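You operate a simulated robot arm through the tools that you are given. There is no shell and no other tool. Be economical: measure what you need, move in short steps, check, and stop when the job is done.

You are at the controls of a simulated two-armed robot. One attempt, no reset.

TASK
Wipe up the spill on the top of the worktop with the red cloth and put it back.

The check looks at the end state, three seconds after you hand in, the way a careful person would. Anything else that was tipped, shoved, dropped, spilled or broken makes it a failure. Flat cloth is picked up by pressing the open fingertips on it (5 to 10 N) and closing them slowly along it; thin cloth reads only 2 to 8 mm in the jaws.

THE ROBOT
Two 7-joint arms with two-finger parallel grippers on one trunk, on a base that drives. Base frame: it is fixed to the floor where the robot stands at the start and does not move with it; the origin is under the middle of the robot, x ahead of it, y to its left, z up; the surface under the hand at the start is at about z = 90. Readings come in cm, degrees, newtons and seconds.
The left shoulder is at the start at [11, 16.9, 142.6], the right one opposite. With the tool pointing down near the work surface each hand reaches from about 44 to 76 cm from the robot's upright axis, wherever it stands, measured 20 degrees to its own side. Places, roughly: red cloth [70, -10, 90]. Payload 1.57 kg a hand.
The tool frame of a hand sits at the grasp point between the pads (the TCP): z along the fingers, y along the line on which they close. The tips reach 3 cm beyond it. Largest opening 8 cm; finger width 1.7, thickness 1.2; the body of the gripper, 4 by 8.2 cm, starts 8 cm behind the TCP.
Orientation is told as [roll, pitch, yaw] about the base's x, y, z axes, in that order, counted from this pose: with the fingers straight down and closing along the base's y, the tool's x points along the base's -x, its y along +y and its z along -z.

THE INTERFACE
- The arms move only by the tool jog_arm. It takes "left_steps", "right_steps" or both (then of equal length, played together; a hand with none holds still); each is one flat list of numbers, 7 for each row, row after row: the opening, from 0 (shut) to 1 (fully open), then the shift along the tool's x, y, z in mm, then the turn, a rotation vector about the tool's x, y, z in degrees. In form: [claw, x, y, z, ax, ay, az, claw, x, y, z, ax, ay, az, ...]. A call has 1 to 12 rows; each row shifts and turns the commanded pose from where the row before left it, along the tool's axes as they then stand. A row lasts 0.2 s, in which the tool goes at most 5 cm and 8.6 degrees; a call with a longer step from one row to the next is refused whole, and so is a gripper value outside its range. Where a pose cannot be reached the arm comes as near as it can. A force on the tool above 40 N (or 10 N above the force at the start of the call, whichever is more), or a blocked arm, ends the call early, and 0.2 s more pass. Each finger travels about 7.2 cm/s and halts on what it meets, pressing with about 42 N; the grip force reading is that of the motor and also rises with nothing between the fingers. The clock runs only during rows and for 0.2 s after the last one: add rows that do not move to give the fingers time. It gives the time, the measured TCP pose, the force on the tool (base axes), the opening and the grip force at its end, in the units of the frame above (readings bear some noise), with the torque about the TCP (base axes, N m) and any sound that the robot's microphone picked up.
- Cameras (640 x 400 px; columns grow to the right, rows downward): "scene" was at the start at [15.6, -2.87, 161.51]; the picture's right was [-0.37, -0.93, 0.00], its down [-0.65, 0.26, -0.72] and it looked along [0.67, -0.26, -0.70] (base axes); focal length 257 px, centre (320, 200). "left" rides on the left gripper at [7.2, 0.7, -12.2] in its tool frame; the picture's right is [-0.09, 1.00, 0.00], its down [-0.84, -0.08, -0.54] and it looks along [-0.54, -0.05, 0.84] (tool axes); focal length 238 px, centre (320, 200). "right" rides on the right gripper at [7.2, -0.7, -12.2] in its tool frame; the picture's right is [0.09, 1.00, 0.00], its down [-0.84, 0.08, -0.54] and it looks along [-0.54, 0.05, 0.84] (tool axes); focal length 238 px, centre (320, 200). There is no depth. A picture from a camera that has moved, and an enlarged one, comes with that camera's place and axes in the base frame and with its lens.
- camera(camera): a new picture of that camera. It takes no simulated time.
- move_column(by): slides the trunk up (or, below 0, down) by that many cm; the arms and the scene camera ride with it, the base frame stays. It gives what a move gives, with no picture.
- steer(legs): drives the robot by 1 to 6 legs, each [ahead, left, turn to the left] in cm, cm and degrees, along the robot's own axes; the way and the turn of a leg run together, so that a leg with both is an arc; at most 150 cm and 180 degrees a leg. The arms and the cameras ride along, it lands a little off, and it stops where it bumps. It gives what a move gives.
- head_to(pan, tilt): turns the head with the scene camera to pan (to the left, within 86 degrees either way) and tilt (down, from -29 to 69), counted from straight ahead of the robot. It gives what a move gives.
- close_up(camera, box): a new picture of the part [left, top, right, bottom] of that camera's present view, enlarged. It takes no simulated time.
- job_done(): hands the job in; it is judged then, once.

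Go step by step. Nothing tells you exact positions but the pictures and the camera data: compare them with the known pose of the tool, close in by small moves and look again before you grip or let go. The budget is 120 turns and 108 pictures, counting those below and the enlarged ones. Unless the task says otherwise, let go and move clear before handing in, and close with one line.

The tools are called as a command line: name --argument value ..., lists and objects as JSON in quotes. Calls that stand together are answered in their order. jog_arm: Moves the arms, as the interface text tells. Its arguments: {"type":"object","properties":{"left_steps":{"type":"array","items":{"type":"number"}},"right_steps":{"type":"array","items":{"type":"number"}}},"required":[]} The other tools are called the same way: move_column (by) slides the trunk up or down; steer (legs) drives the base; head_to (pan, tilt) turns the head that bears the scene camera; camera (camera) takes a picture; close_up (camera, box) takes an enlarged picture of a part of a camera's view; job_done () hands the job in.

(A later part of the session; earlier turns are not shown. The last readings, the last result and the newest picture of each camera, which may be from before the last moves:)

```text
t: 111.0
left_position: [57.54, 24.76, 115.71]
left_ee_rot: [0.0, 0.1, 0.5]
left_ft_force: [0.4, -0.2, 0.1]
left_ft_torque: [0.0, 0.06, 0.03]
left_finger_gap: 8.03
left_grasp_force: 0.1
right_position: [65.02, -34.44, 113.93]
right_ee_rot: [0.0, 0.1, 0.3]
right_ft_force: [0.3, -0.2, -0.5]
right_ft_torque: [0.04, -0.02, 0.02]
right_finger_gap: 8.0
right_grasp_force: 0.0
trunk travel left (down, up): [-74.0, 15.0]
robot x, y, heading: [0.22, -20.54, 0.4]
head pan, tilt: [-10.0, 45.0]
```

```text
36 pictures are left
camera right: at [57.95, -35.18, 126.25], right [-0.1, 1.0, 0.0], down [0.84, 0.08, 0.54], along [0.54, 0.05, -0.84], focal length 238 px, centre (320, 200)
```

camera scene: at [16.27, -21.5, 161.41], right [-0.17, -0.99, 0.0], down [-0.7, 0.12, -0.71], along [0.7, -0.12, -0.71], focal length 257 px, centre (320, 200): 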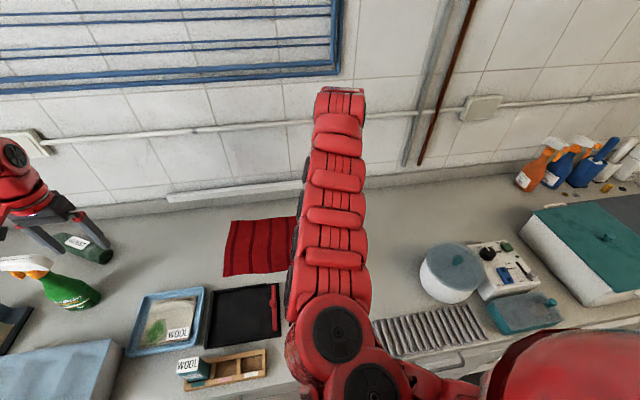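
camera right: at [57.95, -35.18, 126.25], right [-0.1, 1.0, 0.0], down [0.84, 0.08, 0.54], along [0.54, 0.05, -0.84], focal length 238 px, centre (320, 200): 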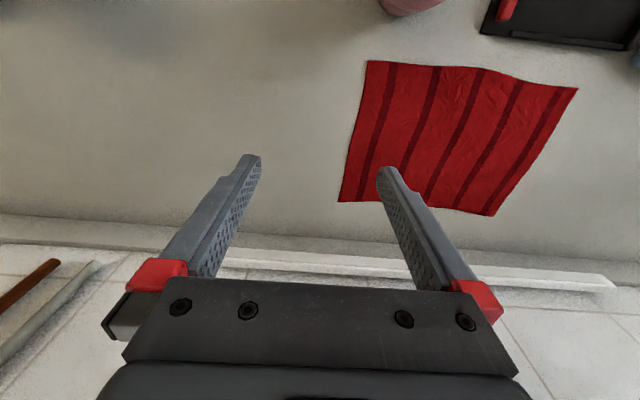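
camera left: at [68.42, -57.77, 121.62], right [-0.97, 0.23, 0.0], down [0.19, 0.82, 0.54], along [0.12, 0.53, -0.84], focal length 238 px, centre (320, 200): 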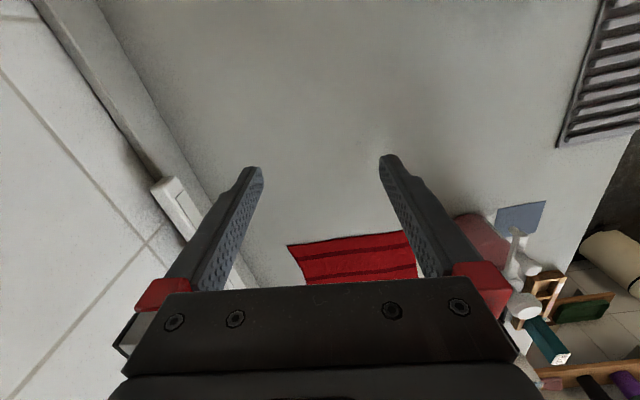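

One step was slightly too long; splitting it up.

jog_arm --right_steps '[1, 5, 40, 0, 0, 0, 0, 1, 5, 40, 0, 0, 0, 0, 1, 0, 23, 20, 0, 0, 0, 1, 0, 0, 40, 0, 0, 0, 1, 0, 0, 40, 0, 0, 0, 1, 0, 0, 40, 0, 0, 0, 1, 0, 0, 30, 0, 0, 0]'

camera --camera "right"

```text
t: 112.6
left_position: [57.41, 24.79, 115.79]
left_ee_rot: [0.0, 0.0, 0.5]
left_ft_force: [0.5, 0.6, 0.9]
left_ft_torque: [0.0, 0.02, 0.02]
left_finger_gap: 8.01
left_grasp_force: 0.3
right_position: [63.97, -24.22, 96.63]
right_ee_rot: [0.2, 0.1, 0.4]
right_ft_force: [0.2, 0.4, -0.7]
right_ft_torque: [-0.03, 0.0, 0.04]
right_finger_gap: 8.0
right_grasp_force: 0.0
trunk travel left (down, up): [-74.0, 15.0]
robot x, y, heading: [0.2, -20.25, 0.4]
head pan, tilt: [-10.0, 45.0]
```

```text
35 pictures are left
camera right: at [56.88, -24.96, 108.92], right [-0.1, 1.0, 0.0], down [0.84, 0.08, 0.54], along [0.54, 0.05, -0.84], focal length 238 px, centre (320, 200)
```

right: 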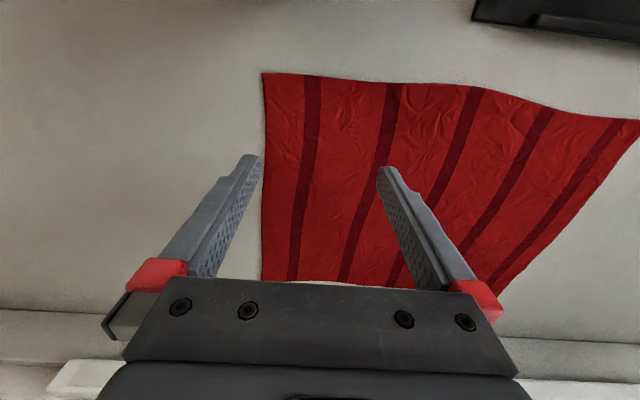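

The right fingertip is close to the cloth's edge, so I shift 1.5 cm left, then descend gently to contact.

jog_arm --right_steps '[1, 0, 15, 0, 0, 0, 0, 1, 0, 0, 15, 0, 0, 0, 1, 0, 0, 12, 0, 0, 0, 1, 0, 0, 5, 0, 0, 0, 1, 0, 0, 0, 0, 0, 0]'

```text
t: 113.8
left_position: [57.46, 24.85, 115.8]
left_ee_rot: [0.1, 0.1, 0.5]
left_ft_force: [-0.1, 0.4, 0.3]
left_ft_torque: [0.03, -0.03, -0.01]
left_finger_gap: 7.98
left_grasp_force: 0.0
right_position: [63.93, -22.6, 93.6]
right_ee_rot: [0.1, 0.0, 0.4]
right_ft_force: [0.2, 0.0, -1.0]
right_ft_torque: [-0.04, 0.03, -0.01]
right_finger_gap: 8.01
right_grasp_force: 0.0
trunk travel left (down, up): [-74.0, 15.0]
robot x, y, heading: [0.5, -20.73, 0.4]
head pan, tilt: [-10.0, 45.0]
```

jog_arm --right_steps '[1, 0, 0, 4, 0, 0, 0, 1, 0, 0, 3, 0, 0, 0, 1, 0, 0, 0, 0, 0, 0]'

```text
t: 114.6
left_position: [57.34, 24.82, 115.82]
left_ee_rot: [-0.1, 0.1, 0.5]
left_ft_force: [0.0, 0.4, 1.6]
left_ft_torque: [0.0, 0.0, 0.01]
left_finger_gap: 7.99
left_grasp_force: 0.1
right_position: [63.96, -22.54, 93.2]
right_ee_rot: [0.0, -0.1, 0.5]
right_ft_force: [2.6, 0.8, 16.4]
right_ft_torque: [-0.65, -0.07, 0.14]
right_finger_gap: 7.95
right_grasp_force: 0.0
trunk travel left (down, up): [-74.0, 15.0]
robot x, y, heading: [-0.08, -20.34, 0.2]
head pan, tilt: [-10.0, 45.0]
```

16 N is too much; easing off 2 mm and closing slowly.

jog_arm --right_steps '[1, 0, 0, -2, 0, 0, 0, 0.92, 0, 0, 0, 0, 0, 0, 0.84, 0, 0, 0, 0, 0, 0, 0.76, 0, 0, 0, 0, 0, 0, 0.68, 0, 0, 0, 0, 0, 0]'

camera --camera "right"

```text
t: 115.8
left_position: [57.41, 24.74, 115.7]
left_ee_rot: [0.0, 0.0, 0.5]
left_ft_force: [0.4, -0.2, -0.3]
left_ft_torque: [-0.02, 0.01, 0.0]
left_finger_gap: 7.99
left_grasp_force: 0.0
right_position: [64.03, -22.57, 93.22]
right_ee_rot: [0.0, 0.1, 0.4]
right_ft_force: [-1.1, 0.2, 1.9]
right_ft_torque: [-0.05, -0.01, 0.0]
right_finger_gap: 5.42
right_grasp_force: 0.0
trunk travel left (down, up): [-74.0, 15.0]
robot x, y, heading: [0.28, -20.29, 0.3]
head pan, tilt: [-10.0, 45.0]
```

```text
34 pictures are left
camera right: at [56.91, -23.44, 105.46], right [-0.1, 0.99, 0.0], down [0.84, 0.08, 0.54], along [0.54, 0.05, -0.84], focal length 238 px, centre (320, 200)
```

right: 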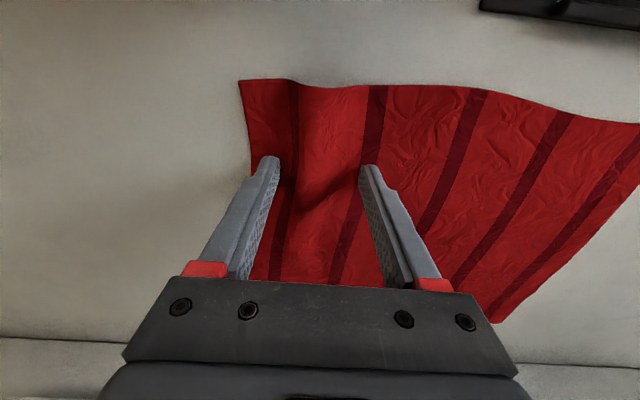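

The cloth is gathering. I press 1 mm more and continue closing.

jog_arm --right_steps '[0.62, 0, 0, 1.5, 0, 0, 0, 0.55, 0, 0, 0, 0, 0, 0, 0.48, 0, 0, 0, 0, 0, 0, 0.41, 0, 0, 0, 0, 0, 0, 0.34, 0, 0, 0, 0, 0, 0, 0.27, 0, 0, 0, 0, 0, 0, 0.2, 0, 0, 0, 0, 0, 0, 0.13, 0, 0, 0, 0, 0, 0, 0.06, 0, 0, 0, 0, 0, 0, 0, 0, 0, 0, 0, 0, 0, 0, 0, 0, 0, 0, 0, 0]'

camera --camera "right"

```text
t: 118.2
left_position: [57.38, 24.88, 115.96]
left_ee_rot: [0.0, 0.0, 0.5]
left_ft_force: [1.0, 0.3, 0.4]
left_ft_torque: [0.0, 0.0, -0.02]
left_finger_gap: 8.02
left_grasp_force: 0.1
right_position: [63.92, -22.69, 93.13]
right_ee_rot: [0.1, 0.0, 0.4]
right_ft_force: [0.9, -0.6, 12.3]
right_ft_torque: [-0.19, 0.01, -0.04]
right_finger_gap: 0.23
right_grasp_force: 24.1
trunk travel left (down, up): [-74.0, 15.0]
robot x, y, heading: [0.61, -20.34, 0.4]
head pan, tilt: [-10.0, 45.0]
```

```text
33 pictures are left
camera right: at [56.85, -23.46, 105.41], right [-0.1, 1.0, 0.0], down [0.84, 0.08, 0.54], along [0.54, 0.05, -0.84], focal length 238 px, centre (320, 200)
```

right: 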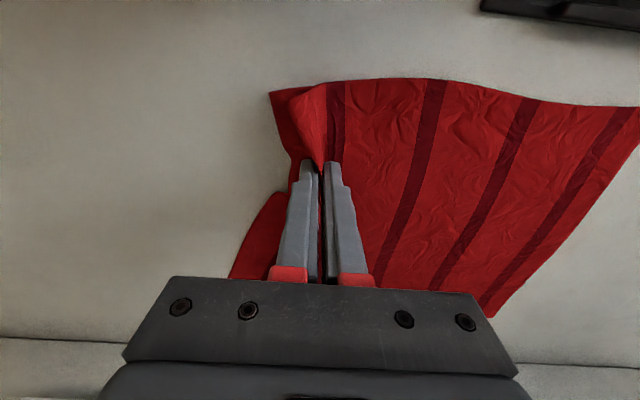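

Gripped (gap 2.3 mm). Lifting 2.5 cm and moving the cloth right toward the puddle.

jog_arm --right_steps '[0, 0, 0, -15, 0, 0, 0, 0, 0, 0, -10, 0, 0, 0, 0, 0, -25, 0, 0, 0, 0, 0, 0, -30, 0, 0, 0, 0, 0, 0, -30, 0, 0, 0, 0, 0, 0, -30, 0, 0, 0, 0, 0, 0, -30, 0, 0, 0, 0, 0, 0, -30, 0, 0, 0, 0]'

camera --camera "right"

camera --camera "scene"

```text
t: 120.0
left_position: [57.48, 24.75, 115.85]
left_ee_rot: [0.1, 0.0, 0.5]
left_ft_force: [-0.6, -0.1, 0.1]
left_ft_torque: [0.0, 0.02, 0.0]
left_finger_gap: 7.99
left_grasp_force: 0.1
right_position: [64.14, -40.27, 95.53]
right_ee_rot: [0.1, 0.2, 0.5]
right_ft_force: [-1.3, -0.4, 0.0]
right_ft_torque: [-0.02, 0.04, 0.0]
right_finger_gap: 0.22
right_grasp_force: 23.7
trunk travel left (down, up): [-74.0, 15.0]
robot x, y, heading: [0.14, -20.33, 0.4]
head pan, tilt: [-10.0, 45.0]
```

```text
32 pictures are left
camera right: at [57.06, -41.01, 107.78], right [-0.1, 0.99, 0.0], down [0.84, 0.08, 0.54], along [0.54, 0.06, -0.84], focal length 238 px, centre (320, 200)
```

right: 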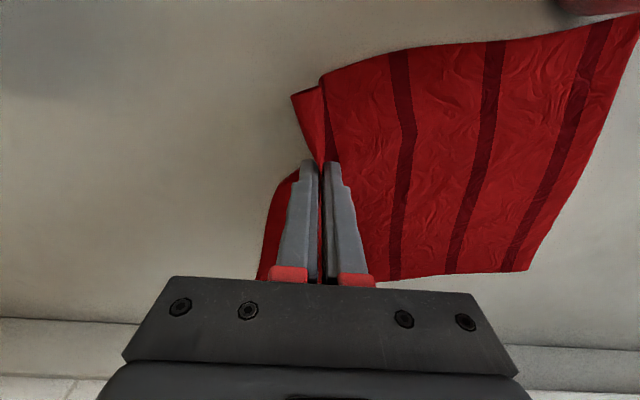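

```text
31 pictures are left
camera scene: at [16.28, -21.63, 161.4], right [-0.17, -0.99, 0.0], down [-0.7, 0.12, -0.71], along [0.7, -0.12, -0.71], focal length 257 px, centre (320, 200)
```

scene: 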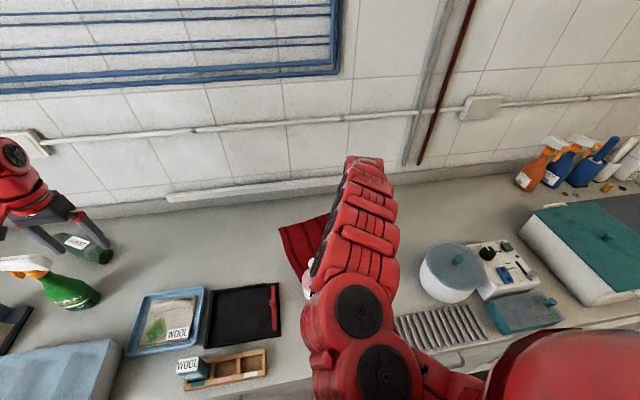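

The cloth's front edge is getting close to the softener, so I'll lift a bit, shift toward the wall to draw it away, then come over the puddle.

jog_arm --right_steps '[0, 0, 0, -30, 0, 0, 0, 0, -20, 0, -20, 0, 0, 0, 0, -30, 0, 0, 0, 0, 0, 0, -20, -20, 0, 0, 0, 0, 0, 0, -30, 0, 0, 0, 0, 0, 0, 0, 0, 0, 0, 0]'

camera --camera "right"

```text
t: 121.4
left_position: [57.34, 24.85, 115.79]
left_ee_rot: [0.0, 0.2, 0.5]
left_ft_force: [-0.3, 0.9, 0.5]
left_ft_torque: [-0.01, 0.03, -0.05]
left_finger_gap: 8.02
left_grasp_force: 0.0
right_position: [71.5, -45.2, 100.48]
right_ee_rot: [0.1, 0.3, 0.5]
right_ft_force: [0.3, -0.2, 0.0]
right_ft_torque: [-0.03, 0.01, 0.01]
right_finger_gap: 0.25
right_grasp_force: 24.1
right hand out of reach, approached as far as the arm can: row 1
trunk travel left (down, up): [-74.0, 15.0]
robot x, y, heading: [0.07, -19.98, 0.3]
head pan, tilt: [-10.0, 45.0]
```

```text
30 pictures are left
camera right: at [64.39, -45.87, 112.7], right [-0.1, 0.99, 0.0], down [0.84, 0.08, 0.54], along [0.54, 0.05, -0.84], focal length 238 px, centre (320, 200)
```

right: 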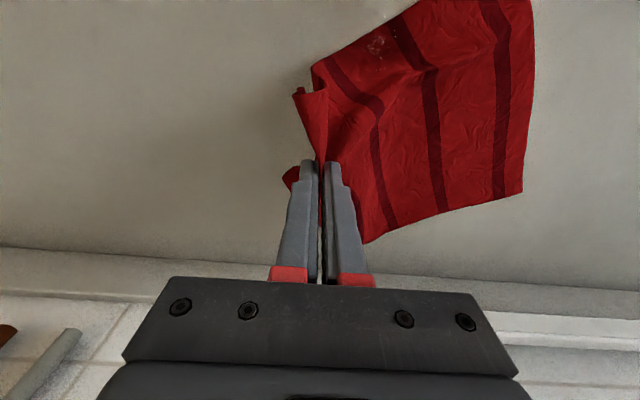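

The cloth already lies over part of the puddle, at about (64, -41). Now I bring the grip down onto the puddle and press.

jog_arm --right_steps '[0, 30, 0, 10, 0, 0, 0, 0, 30, 0, 20, 0, 0, 0, 0, 10, 0, 20, 0, 0, 0, 0, 0, 0, 15, 0, 0, 0, 0, 0, 0, 5, 0, 0, 0, 0, 0, 0, 3, 0, 0, 0, 0, 0, 0, 0, 0, 0, 0]'

camera --camera "right"

```text
t: 123.0
left_position: [57.24, 24.85, 115.95]
left_ee_rot: [0.0, -0.1, 0.6]
left_ft_force: [-0.9, -0.5, -0.2]
left_ft_torque: [0.01, 0.01, 0.0]
left_finger_gap: 8.01
left_grasp_force: 0.1
right_position: [64.33, -45.07, 93.32]
right_ee_rot: [0.0, -0.1, 0.4]
right_ft_force: [4.8, -1.0, 19.8]
right_ft_torque: [0.07, -0.22, -0.04]
right_finger_gap: 0.22
right_grasp_force: 23.6
trunk travel left (down, up): [-74.0, 15.0]
robot x, y, heading: [-0.0, -20.55, 0.2]
head pan, tilt: [-10.0, 45.0]
```

```text
29 pictures are left
camera right: at [57.25, -45.93, 105.63], right [-0.1, 0.99, 0.0], down [0.84, 0.08, 0.54], along [0.54, 0.05, -0.84], focal length 238 px, centre (320, 200)
```

right: 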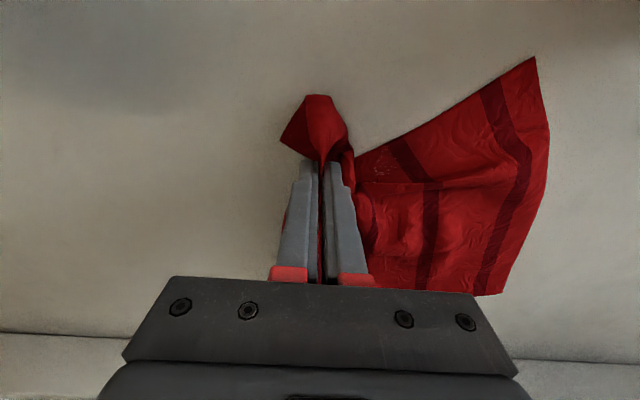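

Pressing a little too hard (20 N); I ease off and wipe in strokes over the puddle's area.

jog_arm --right_steps '[0, 0, -20, -2.5, 0, 0, 0, 0, 15, -15, 0, 0, 0, 0, 0, 0, 30, 0, 0, 0, 0, 0, 0, 35, 0, 0, 0, 0, 0, 0, 35, 0, 0, 0, 0, 0, 20, 0, 0, 0, 0, 0, 0, 0, -35, 0, 0, 0, 0, 0, 0, -35, 0, 0, 0, 0, 0, 0, -35, 0, 0, 0, 0, 0, -20, 0, 0, 0, 0, 0, 0, -20, 0, 0, 0, 0, 0, 0, 0, 35, 0, 0, 0, 0]'

jog_arm --right_steps '[0, 0, 35, 0, 0, 0, 0, 0, 0, 35, 0, 0, 0, 0, 0, -15, 0, 0, 0, 0, 0, 0, 0, -35, 0, 0, 0, 0, 0, 0, -35, 0, 0, 0, 0, 0, 0, -30, 0, 0, 0, 0, 0, 20, 0, 0, 0, 0, 0, 0, 0, 35, 0, 0, 0, 0]'

camera --camera "right"

```text
t: 124.4
left_position: [57.14, 24.76, 115.99]
left_ee_rot: [0.0, -0.1, 0.3]
left_ft_force: [0.2, 0.1, -0.6]
left_ft_torque: [-0.02, 0.01, 0.0]
left_finger_gap: 8.0
left_grasp_force: 0.0
right_position: [62.88, -39.06, 93.35]
right_ee_rot: [-0.1, -0.5, 0.2]
right_ft_force: [-10.0, -0.1, 30.5]
right_ft_torque: [0.11, 0.21, 0.08]
right_finger_gap: 0.24
right_grasp_force: 23.6
right hand out of reach, approached as far as the arm can: row 6
trunk travel left (down, up): [-74.0, 15.0]
robot x, y, heading: [0.19, -20.37, 0.4]
head pan, tilt: [-10.0, 45.0]
stopped in row 6 (right hand): the force on the tool passed its limit at 45 N (the readings are from after the stop); the commanded pose is now the measured one
```

```text
t: 126.0
left_position: [57.34, 24.84, 115.73]
left_ee_rot: [0.0, 0.0, 0.5]
left_ft_force: [-0.2, -0.4, -0.6]
left_ft_torque: [-0.02, 0.03, -0.03]
left_finger_gap: 7.99
left_grasp_force: 0.0
right_position: [63.63, -41.99, 93.37]
right_ee_rot: [0.0, -1.0, 0.3]
right_ft_force: [-1.2, 3.2, 17.7]
right_ft_torque: [0.16, 0.04, 0.05]
right_finger_gap: 0.24
right_grasp_force: 24.3
right hand out of reach, approached as far as the arm can: row 8
trunk travel left (down, up): [-74.0, 15.0]
robot x, y, heading: [0.44, -20.49, 0.6]
head pan, tilt: [-10.0, 45.0]
stopped in row 8 (right hand): the force on the tool passed its limit at 43 N (the readings are from after the stop); the commanded pose is now the measured one
```

```text
28 pictures are left
camera right: at [56.25, -42.79, 105.51], right [-0.1, 1.0, 0.0], down [0.83, 0.08, 0.56], along [0.55, 0.05, -0.83], focal length 238 px, centre (320, 200)
```

right: 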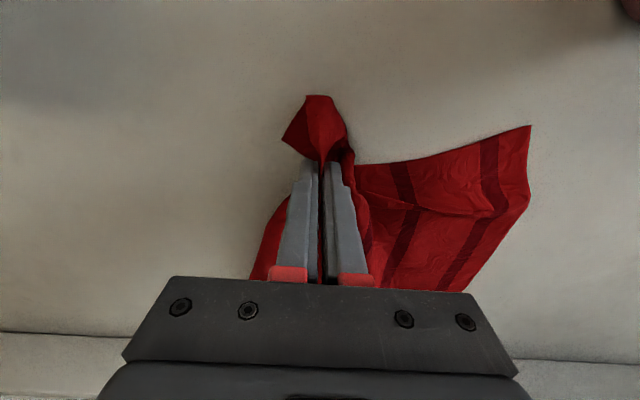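

Forces spiked; I lift by 3 mm and continue with gentler strokes along y.

jog_arm --right_steps '[0, 0, 0, -3, 0, 0, 0, 0, 0, -25, 0, 0, 0, 0, 0, 0, -25, 0, 0, 0, 0, 0, 0, -20, 0, 0, 0, 0, 0, 10, 0, 0, 0, 0, 0, 0, 10, 0, 0, 0, 0, 0, 0, 0, 25, 0, 0, 0, 0, 0, 0, 25, 0, 0, 0, 0, 0, 0, 25, 0, 0, 0, 0, 0, 0, 25, 0, 0, 0, 0]'

```text
t: 128.2
left_position: [57.26, 24.67, 115.89]
left_ee_rot: [0.0, -0.1, 0.2]
left_ft_force: [-0.9, 0.7, 0.2]
left_ft_torque: [-0.01, -0.04, 0.0]
left_finger_gap: 8.02
left_grasp_force: 0.1
right_position: [62.99, -40.74, 93.31]
right_ee_rot: [-0.2, -1.1, 0.0]
right_ft_force: [-8.7, -1.8, 26.2]
right_ft_torque: [0.01, 0.27, 0.05]
right_finger_gap: 0.23
right_grasp_force: 23.9
right hand out of reach, approached as far as the arm can: row 6, 7, 8, 10
trunk travel left (down, up): [-74.0, 15.0]
robot x, y, heading: [0.28, -20.95, 0.4]
head pan, tilt: [-10.0, 45.0]
stopped in row 10 (right hand): the force on the tool passed its limit at 42 N (the readings are from after the stop); the commanded pose is now the measured one
```

The arm is near some joint limit there. I'll lift the cloth a bit, move toward the wall, and look at the puddle spot.

jog_arm --right_steps '[0, 0, 0, -10, 0, 1, 0, 0, 0, 0, -20, 0, 0, 0, 0, -15, 15, -20, 0, 0, 0, 0, -20, 30, -20, 0, 0, 0, 0, -20, 30, -10, 0, 0, 0, 0, -20, 30, 0, 0, 0, 0, 0, 0, 30, 0, 0, 0, 0]'

camera --camera "right"

head_to --pan -30 --tilt 45

camera --camera "scene"

```text
t: 129.8
left_position: [57.52, 24.82, 115.67]
left_ee_rot: [0.0, 0.1, 0.5]
left_ft_force: [-0.1, 1.2, 0.6]
left_ft_torque: [-0.04, -0.03, -0.04]
left_finger_gap: 8.02
left_grasp_force: 0.1
right_position: [71.08, -26.86, 100.92]
right_ee_rot: [-0.3, 0.1, 0.2]
right_ft_force: [-0.4, -0.3, -0.6]
right_ft_torque: [0.0, -0.02, 0.0]
right_finger_gap: 0.25
right_grasp_force: 24.0
right hand out of reach, approached as far as the arm can: row 2
trunk travel left (down, up): [-74.0, 15.0]
robot x, y, heading: [0.06, -20.63, 0.4]
head pan, tilt: [-10.0, 45.0]
```

```text
27 pictures are left
camera right: at [64.0, -27.53, 113.18], right [-0.1, 1.0, 0.0], down [0.84, 0.08, 0.54], along [0.54, 0.05, -0.84], focal length 238 px, centre (320, 200)
```

right: 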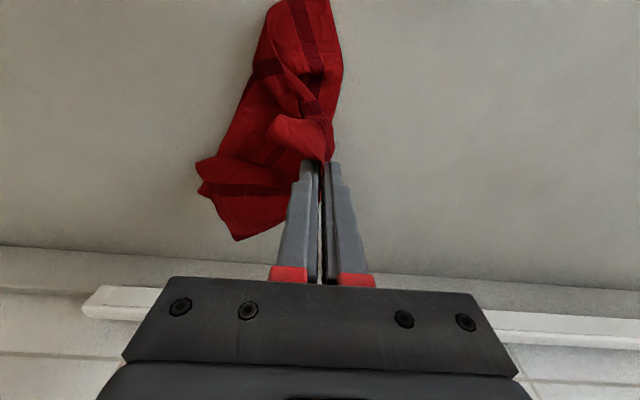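

```text
t: 130.6
left_position: [57.67, 24.73, 115.7]
left_ee_rot: [0.0, 0.1, 0.3]
left_ft_force: [-1.0, -0.2, 0.2]
left_ft_torque: [0.0, -0.02, 0.03]
left_finger_gap: 7.99
left_grasp_force: 0.1
right_position: [71.13, -27.09, 100.77]
right_ee_rot: [-0.2, 0.3, 0.2]
right_ft_force: [0.2, -1.2, 0.3]
right_ft_torque: [-0.01, 0.02, 0.01]
right_finger_gap: 0.22
right_grasp_force: 23.8
trunk travel left (down, up): [-74.0, 15.0]
robot x, y, heading: [0.46, -20.36, 0.3]
head pan, tilt: [-30.0, 45.0]
```

```text
26 pictures are left
camera scene: at [15.37, -24.25, 161.4], right [-0.49, -0.87, 0.0], down [-0.62, 0.35, -0.71], along [0.61, -0.35, -0.71], focal length 257 px, centre (320, 200)
```

scene: 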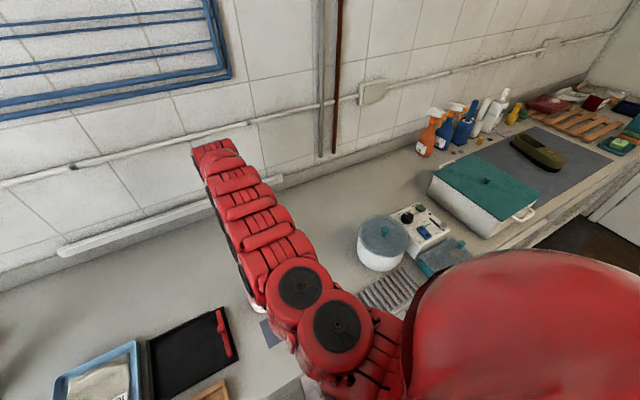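

The cloth is trailing cleanly and the bottle still stands. I'll lift the cloth fully, move it back left over its place, and check the wiped spot (and the left arm goes up out of the way).

jog_arm --right_steps '[0, 0, 0, -35, 0, 0, 0, 0, 0, 0, -35, 0, 0, 0, 0, 0, 0, -35, 0, 0, 0, 0, 0, 0, -35, 0, 0, 0, 0, 0, 0, -35, 0, 0, 0, 0, 0, 30, -30, 0, 0, 0, 0, 0, 30, 0, 0, 0, 0, 0, 0, 0, 0, 0, 0, 0]' --left_steps '[1, 10, 0, -30, 0, 0, 0, 1, 10, 0, -30, 0, 0, 0, 1, 10, 0, -30, 0, 0, 0, 1, 10, 0, -30, 0, 0, 0, 1, 0, 0, 0, 0, 0, 0, 1, 0, 0, 0, 0, 0, 0, 1, 0, 0, 0, 0, 0, 0, 1, 0, 0, 0, 0, 0, 0]'

camera --camera "right"

```text
t: 132.4
left_position: [57.26, 26.76, 117.68]
left_ee_rot: [0.0, 0.0, 0.4]
left_ft_force: [-0.5, 0.0, -0.6]
left_ft_torque: [0.01, -0.01, -0.02]
left_finger_gap: 8.0
left_grasp_force: 0.1
left hand out of reach, approached as far as the arm can: row 1, 2, 3, 4
right_position: [69.63, -23.26, 118.73]
right_ee_rot: [-0.4, 0.1, 0.1]
right_ft_force: [0.3, 0.1, -0.3]
right_ft_torque: [0.02, 0.01, -0.02]
right_finger_gap: 0.21
right_grasp_force: 23.6
right hand out of reach, approached as far as the arm can: row 5, 6, 7
trunk travel left (down, up): [-74.0, 15.0]
robot x, y, heading: [0.28, -20.95, 0.3]
head pan, tilt: [-30.0, 45.0]
```

```text
25 pictures are left
camera right: at [62.67, -23.96, 131.05], right [-0.09, 1.0, 0.0], down [0.84, 0.08, 0.54], along [0.54, 0.05, -0.84], focal length 238 px, centre (320, 200)
```

right: 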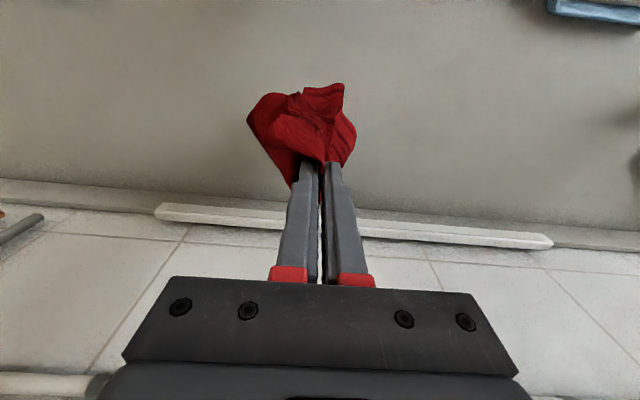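

Zooming on the place of the puddle, expected at pixel (178, 34).

close_up --camera "right" --box '[98, 0, 258, 100]'

```text
4.00 times, centred on (178, 50) of right
camera zoom: at [62.67, -23.96, 131.05], right [-0.09, 1.0, 0.0], down [0.84, 0.08, 0.54], along [0.54, 0.05, -0.84], focal length 953 px, centre (888, 800)
```

zoom: 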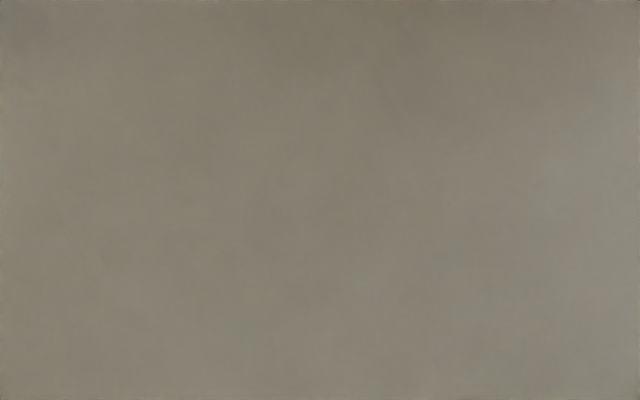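

No trace of the puddle there. Now laying the cloth back: I raise the trunk so the cloth hangs free, and bring the hand above its left (far) end.

move_column --by 12

jog_arm --right_steps '[0, 0, 30, 10, 0, 0, 0, 0, 0, 30, 10, 0, 0, 0, 0, 0, 30, 10, 0, 0, 0, 0, 0, 40, 0, 0, 0, 0, 0, 0, 40, 0, 0, 0, 0, 0, 0, 40, 0, 0, 0, 0, 0, 0, 40, 0, 0, 0, 0, 0, 0, 0, 0, 0, 0, 0]'

head_to --pan 20 --tilt 40

camera --camera "scene"

camera --camera "left"

```text
t: 133.9
left_position: [57.04, 26.75, 129.65]
left_ee_rot: [0.0, 0.0, 0.4]
left_ft_force: [-0.3, 0.3, -0.5]
left_ft_torque: [0.02, 0.02, -0.01]
left_finger_gap: 7.97
left_grasp_force: 0.1
right_position: [69.84, -23.12, 130.61]
right_ee_rot: [-0.3, 0.2, 0.2]
right_ft_force: [0.0, 0.3, 0.2]
right_ft_torque: [-0.02, 0.03, 0.03]
right_finger_gap: 0.22
right_grasp_force: 23.0
trunk travel left (down, up): [-86.0, 3.0]
robot x, y, heading: [0.3, -20.17, 0.4]
head pan, tilt: [-30.0, 45.0]
```

```text
t: 135.7
left_position: [57.39, 26.49, 129.62]
left_ee_rot: [0.0, 0.0, 0.3]
left_ft_force: [1.0, -0.6, -0.9]
left_ft_torque: [0.02, 0.02, 0.01]
left_finger_gap: 8.0
left_grasp_force: 0.1
right_position: [63.76, -6.6, 127.18]
right_ee_rot: [-0.2, 0.1, 0.1]
right_ft_force: [1.0, -1.2, -0.8]
right_ft_torque: [-0.01, 0.02, 0.0]
right_finger_gap: 0.22
right_grasp_force: 23.8
right hand out of reach, approached as far as the arm can: row 1, 2, 3, 4, 5, 6, 7
trunk travel left (down, up): [-86.0, 3.0]
robot x, y, heading: [-0.19, -21.04, 0.3]
head pan, tilt: [-30.0, 45.0]
```

```text
t: 136.9
left_position: [57.16, 26.58, 129.7]
left_ee_rot: [-0.1, 0.0, 0.4]
left_ft_force: [-1.0, 0.5, -0.2]
left_ft_torque: [0.04, -0.01, -0.01]
left_finger_gap: 7.97
left_grasp_force: 0.1
right_position: [63.65, -6.41, 127.19]
right_ee_rot: [-0.2, 0.2, 0.2]
right_ft_force: [0.9, 0.2, 1.4]
right_ft_torque: [0.0, 0.0, 0.02]
right_finger_gap: 0.22
right_grasp_force: 24.0
trunk travel left (down, up): [-86.0, 3.0]
robot x, y, heading: [0.3, -20.78, 0.4]
head pan, tilt: [20.0, 40.0]
```

```text
23 pictures are left
camera scene: at [16.26, -17.29, 174.13], right [0.35, -0.94, 0.0], down [-0.6, -0.22, -0.77], along [0.72, 0.27, -0.64], focal length 257 px, centre (320, 200)
```

scene: 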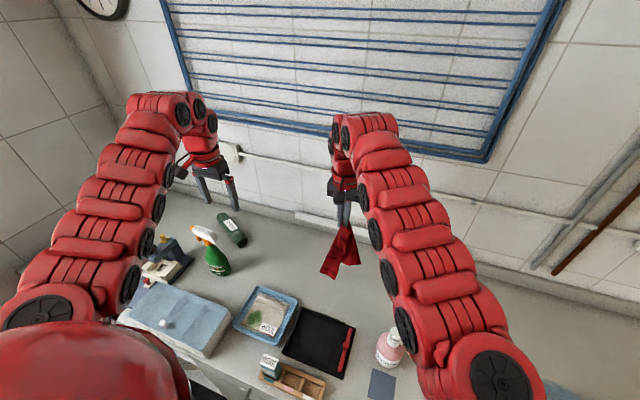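

```text
22 pictures are left
camera left: at [50.1, 27.24, 141.81], right [0.09, 1.0, 0.0], down [0.84, -0.07, 0.54], along [0.54, -0.05, -0.84], focal length 238 px, centre (320, 200)
```

left: 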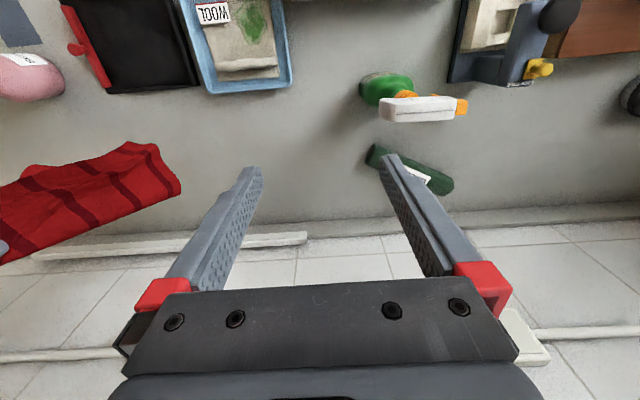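

The cloth hangs free. The arm reaches poorly across, so I drive 20 cm left, then position the hand over the far end and lower.

steer --legs '[[0, 22, 0]]'

jog_arm --right_steps '[0, -10, -30, 10, 0, 0, 0, 0, -10, -30, 10, 0, 0, 0, 0, -20, -30, 10, 0, 0, 0, 0, -20, -30, 0, 0, 0, 0, 0, 0, 0, 0, 0, 0, 0]'

move_column --by -6

camera --camera "scene"

```text
t: 138.6
left_position: [56.86, 48.88, 129.63]
left_ee_rot: [0.0, 0.0, 0.5]
left_ft_force: [0.0, -0.2, 0.2]
left_ft_torque: [0.01, -0.01, -0.04]
left_finger_gap: 8.02
left_grasp_force: 0.2
right_position: [63.51, 15.91, 127.21]
right_ee_rot: [-0.2, 0.1, 0.4]
right_ft_force: [0.3, -0.6, -0.9]
right_ft_torque: [0.01, 0.0, 0.0]
right_finger_gap: 0.23
right_grasp_force: 23.7
trunk travel left (down, up): [-86.0, 3.0]
robot x, y, heading: [0.32, 1.58, 0.8]
head pan, tilt: [20.0, 40.0]
```

```text
t: 139.8
left_position: [56.91, 49.09, 129.68]
left_ee_rot: [-0.1, 0.0, 0.5]
left_ft_force: [-0.3, 0.2, 0.5]
left_ft_torque: [0.03, -0.01, -0.03]
left_finger_gap: 8.01
left_grasp_force: 0.0
right_position: [69.71, 3.91, 124.47]
right_ee_rot: [-0.2, 0.0, 0.3]
right_ft_force: [-0.5, 0.5, -0.7]
right_ft_torque: [-0.02, 0.02, 0.01]
right_finger_gap: 0.23
right_grasp_force: 23.3
trunk travel left (down, up): [-86.0, 3.0]
robot x, y, heading: [0.29, 1.67, 0.7]
head pan, tilt: [20.0, 40.0]
```

```text
t: 140.8
left_position: [56.84, 49.05, 123.67]
left_ee_rot: [0.0, 0.0, 0.5]
left_ft_force: [-1.1, 0.5, 0.0]
left_ft_torque: [0.02, -0.02, -0.01]
left_finger_gap: 8.0
left_grasp_force: 0.0
right_position: [69.56, 4.11, 118.45]
right_ee_rot: [-0.2, 0.1, 0.3]
right_ft_force: [0.3, -0.3, 0.3]
right_ft_torque: [-0.03, -0.02, -0.01]
right_finger_gap: 0.21
right_grasp_force: 23.7
trunk travel left (down, up): [-80.0, 9.0]
robot x, y, heading: [0.35, 1.75, 0.7]
head pan, tilt: [20.0, 40.0]
```

```text
21 pictures are left
camera scene: at [16.03, 5.02, 168.14], right [0.35, -0.94, 0.0], down [-0.6, -0.23, -0.77], along [0.72, 0.27, -0.64], focal length 257 px, centre (320, 200)
```

scene: 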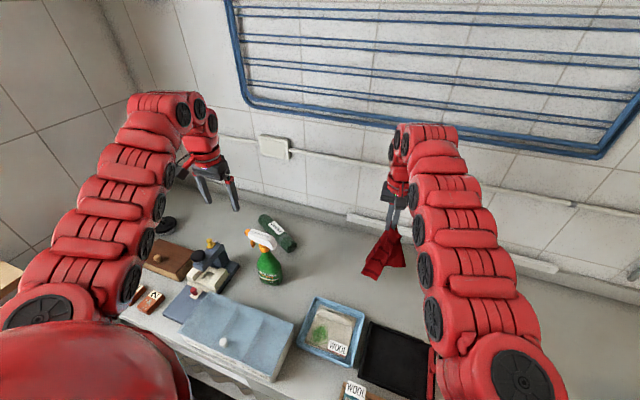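

The cloth's lower end is just touching near its far place. Now laying it down: descending while moving right.

jog_arm --right_steps '[0, 3, -18, 26, 0, 0, 0, 0, 3, -20, 26, 0, 0, 0, 0, 3, -24, 26, 0, 0, 0, 0, 3, -26, 25, 0, 0, 0, 0, 3, -28, 24, 0, 0, 0, 0, 3, -28, 24, 0, 0, 0, 0, 3, -28, 22, 0, 0, 0, 0, 3, -30, 20, 0, 0, 0, 0, 3, -30, 20, 0, 0, 0, 0, 3, -35, 15, 0, 0, 0, 0, 0, 0, 0, 0, 0, 0]'

camera --camera "right"

camera --camera "scene"

```text
t: 143.2
left_position: [56.83, 49.1, 123.59]
left_ee_rot: [-0.1, 0.0, 0.6]
left_ft_force: [-0.6, 0.2, -0.2]
left_ft_torque: [-0.03, 0.02, 0.03]
left_finger_gap: 8.0
left_grasp_force: 0.1
right_position: [66.87, -22.56, 95.77]
right_ee_rot: [-0.3, 0.2, 0.3]
right_ft_force: [0.1, 0.9, -0.4]
right_ft_torque: [0.0, -0.02, -0.02]
right_finger_gap: 0.26
right_grasp_force: 24.0
trunk travel left (down, up): [-80.0, 9.0]
robot x, y, heading: [0.7, 2.05, 0.5]
head pan, tilt: [20.0, 40.0]
```

```text
20 pictures are left
camera right: at [59.8, -23.27, 108.05], right [-0.1, 1.0, 0.0], down [0.84, 0.09, 0.54], along [0.54, 0.05, -0.84], focal length 238 px, centre (320, 200)
```

right: 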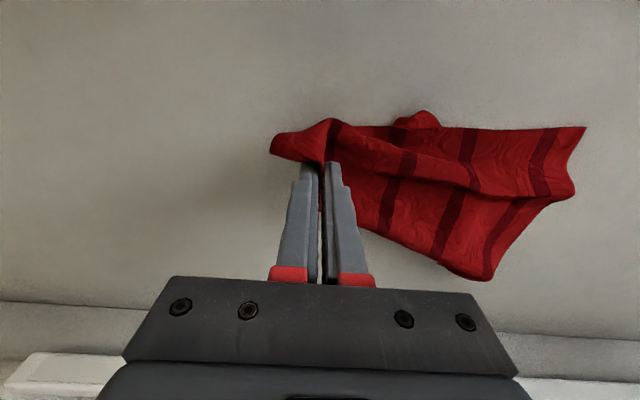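

```text
19 pictures are left
camera scene: at [16.03, 5.11, 168.14], right [0.35, -0.94, 0.0], down [-0.6, -0.23, -0.77], along [0.72, 0.27, -0.64], focal length 257 px, centre (320, 200)
```

scene: 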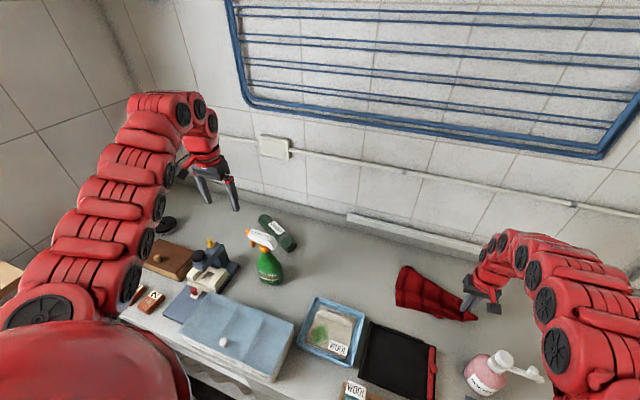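

The cloth lies along its place but is folded in depth. I'll lower and open the fingers slowly to release and spread the ridge, then lift and look.

jog_arm --right_steps '[0, 0, 0, 15, 0, 0, 0, 0, 0, 0, 8, 0, 0, 0, 0.1, 0, 0, 0, 0, 0, 0, 0.25, 0, 0, 0, 0, 0, 0, 0.4, 0, 0, 0, 0, 0, 0, 0.55, 0, 0, 0, 0, 0, 0, 0.7, 0, 0, 0, 0, 0, 0, 0.7, 0, 0, -20, 0, 0, 0, 0.7, 0, 0, -40, 0, 0, 0, 0.7, 0, 0, -40, 0, 0, 0, 0.7, 0, 0, -40, 0, 0, 0, 0.7, 0, 0, -40, 0, 0, 0]'

camera --camera "right"

```text
t: 145.8
left_position: [56.86, 49.19, 123.65]
left_ee_rot: [0.0, 0.0, 0.6]
left_ft_force: [0.1, 0.4, 0.7]
left_ft_torque: [0.03, 0.01, -0.02]
left_finger_gap: 7.99
left_grasp_force: 0.0
right_position: [66.86, -22.62, 111.33]
right_ee_rot: [-0.3, 0.1, 0.4]
right_ft_force: [0.9, 0.7, 0.0]
right_ft_torque: [-0.01, 0.03, -0.05]
right_finger_gap: 5.6
right_grasp_force: 0.1
trunk travel left (down, up): [-80.0, 9.0]
robot x, y, heading: [0.19, 1.81, 0.7]
head pan, tilt: [20.0, 40.0]
```

```text
18 pictures are left
camera right: at [59.84, -23.26, 123.66], right [-0.1, 1.0, 0.0], down [0.84, 0.09, 0.54], along [0.54, 0.05, -0.84], focal length 238 px, centre (320, 200)
```

right: 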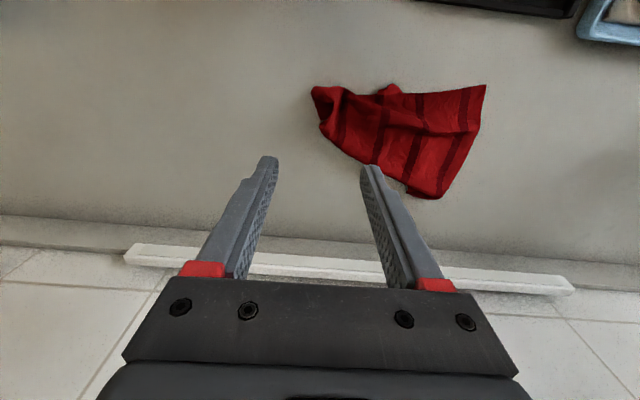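

The far edge is well spread (x 62–79.5, y about -1); only the right end is bunched at (65, -24). Zooming in to plan a tidy-up.

close_up --camera "right" --box '[290, 65, 510, 205]'

```text
2.86 times, centred on (400, 135) of right
camera zoom: at [59.84, -23.26, 123.66], right [-0.1, 1.0, 0.0], down [0.84, 0.09, 0.54], along [0.54, 0.05, -0.84], focal length 681 px, centre (91, 386)
```

zoom: 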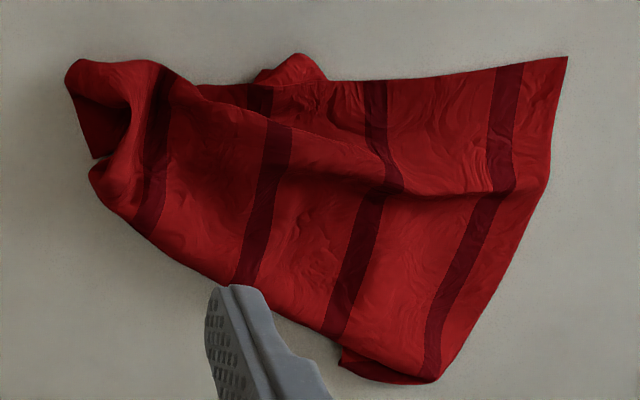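

The back right corner needs pulling out toward the wall and right. I'll pinch the back edge near (68.5, -19.5).

jog_arm --right_steps '[0.5, -17, 31, 0, 0, 0, 0, 0.5, 0, 0, 40, 0, 0, 0, 0.5, 0, 0, 40, 0, 0, 0, 0.5, 0, 0, 40, 0, 0, 0, 0.5, 0, 0, 40, 0, 0, 0, 0.5, 0, 0, 14, 0, 0, 0, 0.5, 0, 0, 5, 0, 0, 0, 0.5, 0, 0, 2, 0, 0, 0, 0.5, 0, 0, 0, 0, 0, 0]'

camera --camera "right"

```text
t: 147.8
left_position: [56.82, 49.1, 123.58]
left_ee_rot: [0.0, 0.0, 0.5]
left_ft_force: [0.0, -0.7, -0.5]
left_ft_torque: [-0.02, 0.0, 0.02]
left_finger_gap: 7.98
left_grasp_force: 0.1
right_position: [68.33, -19.55, 93.33]
right_ee_rot: [-0.3, 0.1, 0.3]
right_ft_force: [-0.7, -0.2, 1.9]
right_ft_torque: [-0.01, -0.02, 0.01]
right_finger_gap: 4.02
right_grasp_force: 0.4
trunk travel left (down, up): [-80.0, 9.0]
robot x, y, heading: [0.55, 1.86, 0.6]
head pan, tilt: [20.0, 40.0]
```

```text
16 pictures are left
camera right: at [61.32, -20.2, 105.69], right [-0.1, 1.0, 0.0], down [0.84, 0.08, 0.54], along [0.54, 0.05, -0.84], focal length 238 px, centre (320, 200)
```

right: 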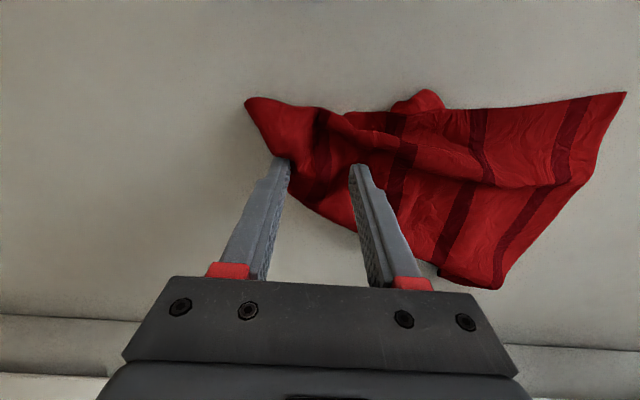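

The fingers sit right at the edge; I lift, shift 1 cm toward the robot, press and close.

jog_arm --right_steps '[0.5, 0, 0, -15, 0, 0, 0, 0.5, 10, 3, 0, 0, 0, 0, 0.5, 0, 0, 14, 0, 0, 0, 0.5, 0, 0, 2.5, 0, 0, 0, 0.42, 0, 0, 0, 0, 0, 0, 0.34, 0, 0, 0, 0, 0, 0, 0.26, 0, 0, 0, 0, 0, 0, 0.18, 0, 0, 0, 0, 0, 0, 0.1, 0, 0, 0, 0, 0, 0, 0, 0, 0, 0, 0, 0, 0, 0, 0, 0, 0, 0, 0, 0]'

camera --camera "right"

```text
t: 150.2
left_position: [56.51, 49.11, 123.72]
left_ee_rot: [0.1, -0.1, 0.5]
left_ft_force: [0.5, 0.0, 0.6]
left_ft_torque: [-0.01, -0.02, -0.01]
left_finger_gap: 7.99
left_grasp_force: 0.0
right_position: [67.32, -19.35, 93.35]
right_ee_rot: [-0.3, -0.1, 0.4]
right_ft_force: [-0.8, -3.1, 21.9]
right_ft_torque: [-0.15, 0.01, 0.01]
right_finger_gap: 0.77
right_grasp_force: 26.9
trunk travel left (down, up): [-80.0, 9.0]
robot x, y, heading: [0.35, 1.76, 0.4]
head pan, tilt: [20.0, 40.0]
```

```text
15 pictures are left
camera right: at [60.18, -19.97, 105.68], right [-0.1, 1.0, -0.01], down [0.84, 0.08, 0.54], along [0.54, 0.05, -0.84], focal length 238 px, centre (320, 200)
```

right: 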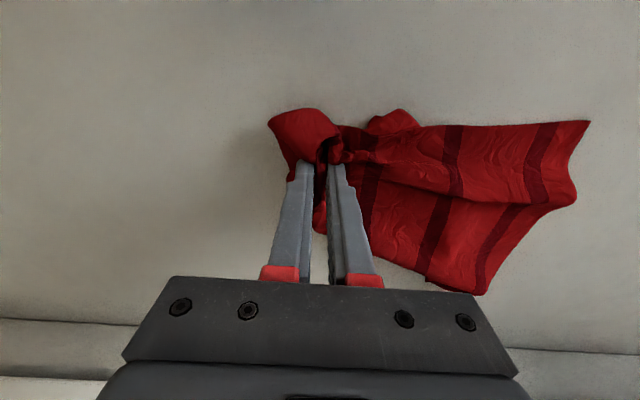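

Gripped. Pulling the end back and to the right with a small lift.

jog_arm --right_steps '[0, 0, 0, -15, 0, 0, 0, 0, -15, -10, 0, 0, 0, 0, 0, -20, -15, 0, 0, 0, 0, 0, -20, -15, 0, 0, 0, 0, 0, -15, -15, 0, 0, 0, 0, 0, 0, -10, 10, 0, 0, 0, 0.1, 0, 0, 0, 0, 0, 0, 0.25, 0, 0, 0, 0, 0, 0, 0.4, 0, 0, 0, 0, 0, 0, 0.4, 0, 0, -35, 0, 0, 0, 0.4, 0, 0, -40, 0, 0, 0, 0.4, 0, 0, -40, 0, 0, 0]'

camera --camera "right"

```text
t: 152.8
left_position: [56.77, 49.13, 123.73]
left_ee_rot: [0.0, 0.0, 0.6]
left_ft_force: [0.5, -0.4, -0.1]
left_ft_torque: [0.01, 0.03, 0.03]
left_finger_gap: 7.97
left_grasp_force: 0.1
right_position: [70.57, -23.83, 106.75]
right_ee_rot: [-0.3, 0.3, 0.2]
right_ft_force: [0.0, -0.2, -0.6]
right_ft_torque: [0.01, 0.01, 0.0]
right_finger_gap: 3.19
right_grasp_force: 0.0
right hand out of reach, approached as far as the arm can: row 3, 4, 5, 6
trunk travel left (down, up): [-80.0, 9.0]
robot x, y, heading: [0.43, 1.88, 0.8]
head pan, tilt: [20.0, 40.0]
```

```text
14 pictures are left
camera right: at [63.48, -24.5, 118.99], right [-0.1, 1.0, 0.0], down [0.84, 0.08, 0.54], along [0.54, 0.05, -0.84], focal length 238 px, centre (320, 200)
```

right: 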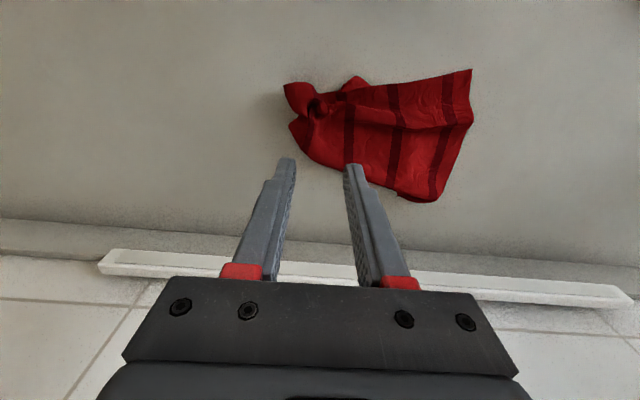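

Better, but the right end is still gathered. I'll turn the hand 90° so the fingers open along x, and use pressing while opening to spread it.

jog_arm --right_steps '[0.3, 0, 0, 0, 0, 0, -8.2, 0.2, 0, 0, 0, 0, 0, -8.2, 0.15, 0, 0, 0, 0, 0, -8.2, 0.15, 0, 0, 0, 0, 0, -8.2, 0.15, 0, 0, 0, 0, 0, -8.2, 0.15, 0, 0, 0, 0, 0, -8.2, 0.15, 0, 0, 0, 0, 0, -8.2, 0.15, 0, 0, 0, 0, 0, -8.2, 0.15, 0, 0, 0, 0, 0, -8.2, 0.15, 0, 0, 0, 0, 0, -8.2, 0.15, 0, 0, 0, 0, 0, -8.2]'

camera --camera "right"

```text
t: 155.2
left_position: [56.91, 49.13, 123.64]
left_ee_rot: [0.0, 0.0, 0.4]
left_ft_force: [-0.2, -0.3, -1.0]
left_ft_torque: [0.0, 0.0, 0.0]
left_finger_gap: 8.01
left_grasp_force: 0.1
right_position: [70.53, -23.87, 106.82]
right_ee_rot: [0.1, 0.2, 90.7]
right_ft_force: [0.0, -0.1, -0.2]
right_ft_torque: [0.04, 0.02, 0.0]
right_finger_gap: 1.21
right_grasp_force: 0.1
trunk travel left (down, up): [-80.0, 9.0]
robot x, y, heading: [-0.09, 1.75, 0.7]
head pan, tilt: [20.0, 40.0]
```

```text
13 pictures are left
camera right: at [71.42, -30.98, 119.08], right [-0.99, -0.1, 0.0], down [-0.09, 0.84, 0.54], along [-0.06, 0.54, -0.84], focal length 238 px, centre (320, 200)
```

right: 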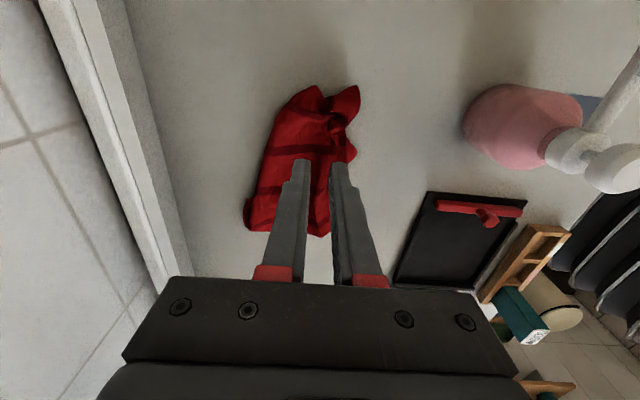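

The gathered end has its two corners at (71, -27) and (66.6, -27). I press between them and open the fingers along x.

jog_arm --right_steps '[0.15, 15, 15, 0, 0, 0, 0, 0.15, 0, 0, 40, 0, 0, 0, 0.15, 0, 0, 40, 0, 0, 0, 0.15, 0, 0, 40, 0, 0, 0, 0.15, 0, 0, 13, 0, 0, 0, 0.15, 0, 0, 4, 0, 0, 0, 0.15, 0, 0, 0, 0, 0, 0]'

```text
t: 156.8
left_position: [56.65, 49.22, 123.85]
left_ee_rot: [0.0, 0.0, 0.6]
left_ft_force: [0.0, -0.1, 0.2]
left_ft_torque: [-0.02, -0.01, -0.01]
left_finger_gap: 8.01
left_grasp_force: 0.1
right_position: [68.94, -25.3, 93.44]
right_ee_rot: [-0.2, 0.4, 90.5]
right_ft_force: [1.6, -2.8, 24.5]
right_ft_torque: [0.0, -0.33, -0.05]
right_finger_gap: 1.29
right_grasp_force: 0.1
trunk travel left (down, up): [-80.0, 9.0]
robot x, y, heading: [0.24, 1.91, 0.6]
head pan, tilt: [20.0, 40.0]
```

jog_arm --right_steps '[0.15, 0, 0, -2, 0, 0, 0, 0.25, 0, 0, 0, 0, 0, 0, 0.35, 0, 0, 0, 0, 0, 0, 0.45, 0, 0, 0, 0, 0, 0, 0.55, 0, 0, 0, 0, 0, 0, 0.65, 0, 0, 0, 0, 0, 0, 0.75, 0, 0, 0, 0, 0, 0, 0.85, 0, 0, 0, 0, 0, 0, 1, 0, 0, 0, 0, 0, 0, 1, 0, 0, 0, 0, 0, 0]'

camera --camera "right"

```text
t: 159.0
left_position: [56.71, 49.19, 123.69]
left_ee_rot: [0.0, -0.1, 0.4]
left_ft_force: [-0.2, 0.4, -0.1]
left_ft_torque: [0.0, -0.01, 0.0]
left_finger_gap: 8.02
left_grasp_force: 0.1
right_position: [68.91, -25.37, 93.56]
right_ee_rot: [0.0, 0.4, 90.5]
right_ft_force: [-3.2, -0.1, 12.4]
right_ft_torque: [0.03, -0.48, 0.03]
right_finger_gap: 7.63
right_grasp_force: 0.0
trunk travel left (down, up): [-80.0, 9.0]
robot x, y, heading: [-0.18, 1.75, 0.7]
head pan, tilt: [20.0, 40.0]
```

```text
12 pictures are left
camera right: at [69.76, -32.46, 105.78], right [-0.99, -0.1, 0.0], down [-0.09, 0.84, 0.54], along [-0.06, 0.54, -0.84], focal length 238 px, centre (320, 200)
```

right: 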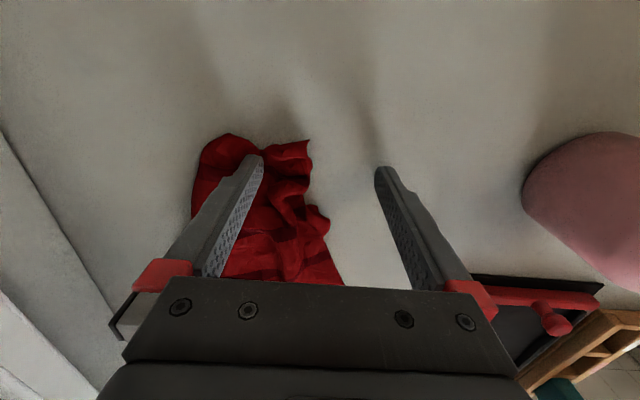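

The back corner is spread now; the front part slipped. I'll lift, close, press on the front part at about (70.5, -23.5) and drag it toward the robot.

jog_arm --right_steps '[1, 0, 0, -30, 0, 0, 0, 0.6, 0, 0, 0, 0, 0, 0, 0.2, 0, 0, 0, 0, 0, 0, 0.05, -20, -14, 0, 0, 0, 0, 0.05, 0, 0, 20, 0, 0, 0, 0.05, 0, 0, 8, 0, 0, 0, 0.05, 0, 0, 3, 0, 0, 0, 0.05, 0, 0, 0, 0, 0, 0]'

```text
t: 160.8
left_position: [56.86, 49.09, 123.7]
left_ee_rot: [0.1, 0.0, 0.5]
left_ft_force: [-0.9, 0.2, 0.5]
left_ft_torque: [0.04, 0.0, -0.02]
left_finger_gap: 7.99
left_grasp_force: 0.0
right_position: [70.04, -23.29, 93.27]
right_ee_rot: [0.2, 0.3, 90.5]
right_ft_force: [-0.6, -0.1, 4.3]
right_ft_torque: [0.0, 0.01, 0.02]
right_finger_gap: 0.41
right_grasp_force: 0.2
right hand out of reach, approached as far as the arm can: row 6
trunk travel left (down, up): [-80.0, 9.0]
robot x, y, heading: [-0.04, 1.57, 0.6]
head pan, tilt: [20.0, 40.0]
```

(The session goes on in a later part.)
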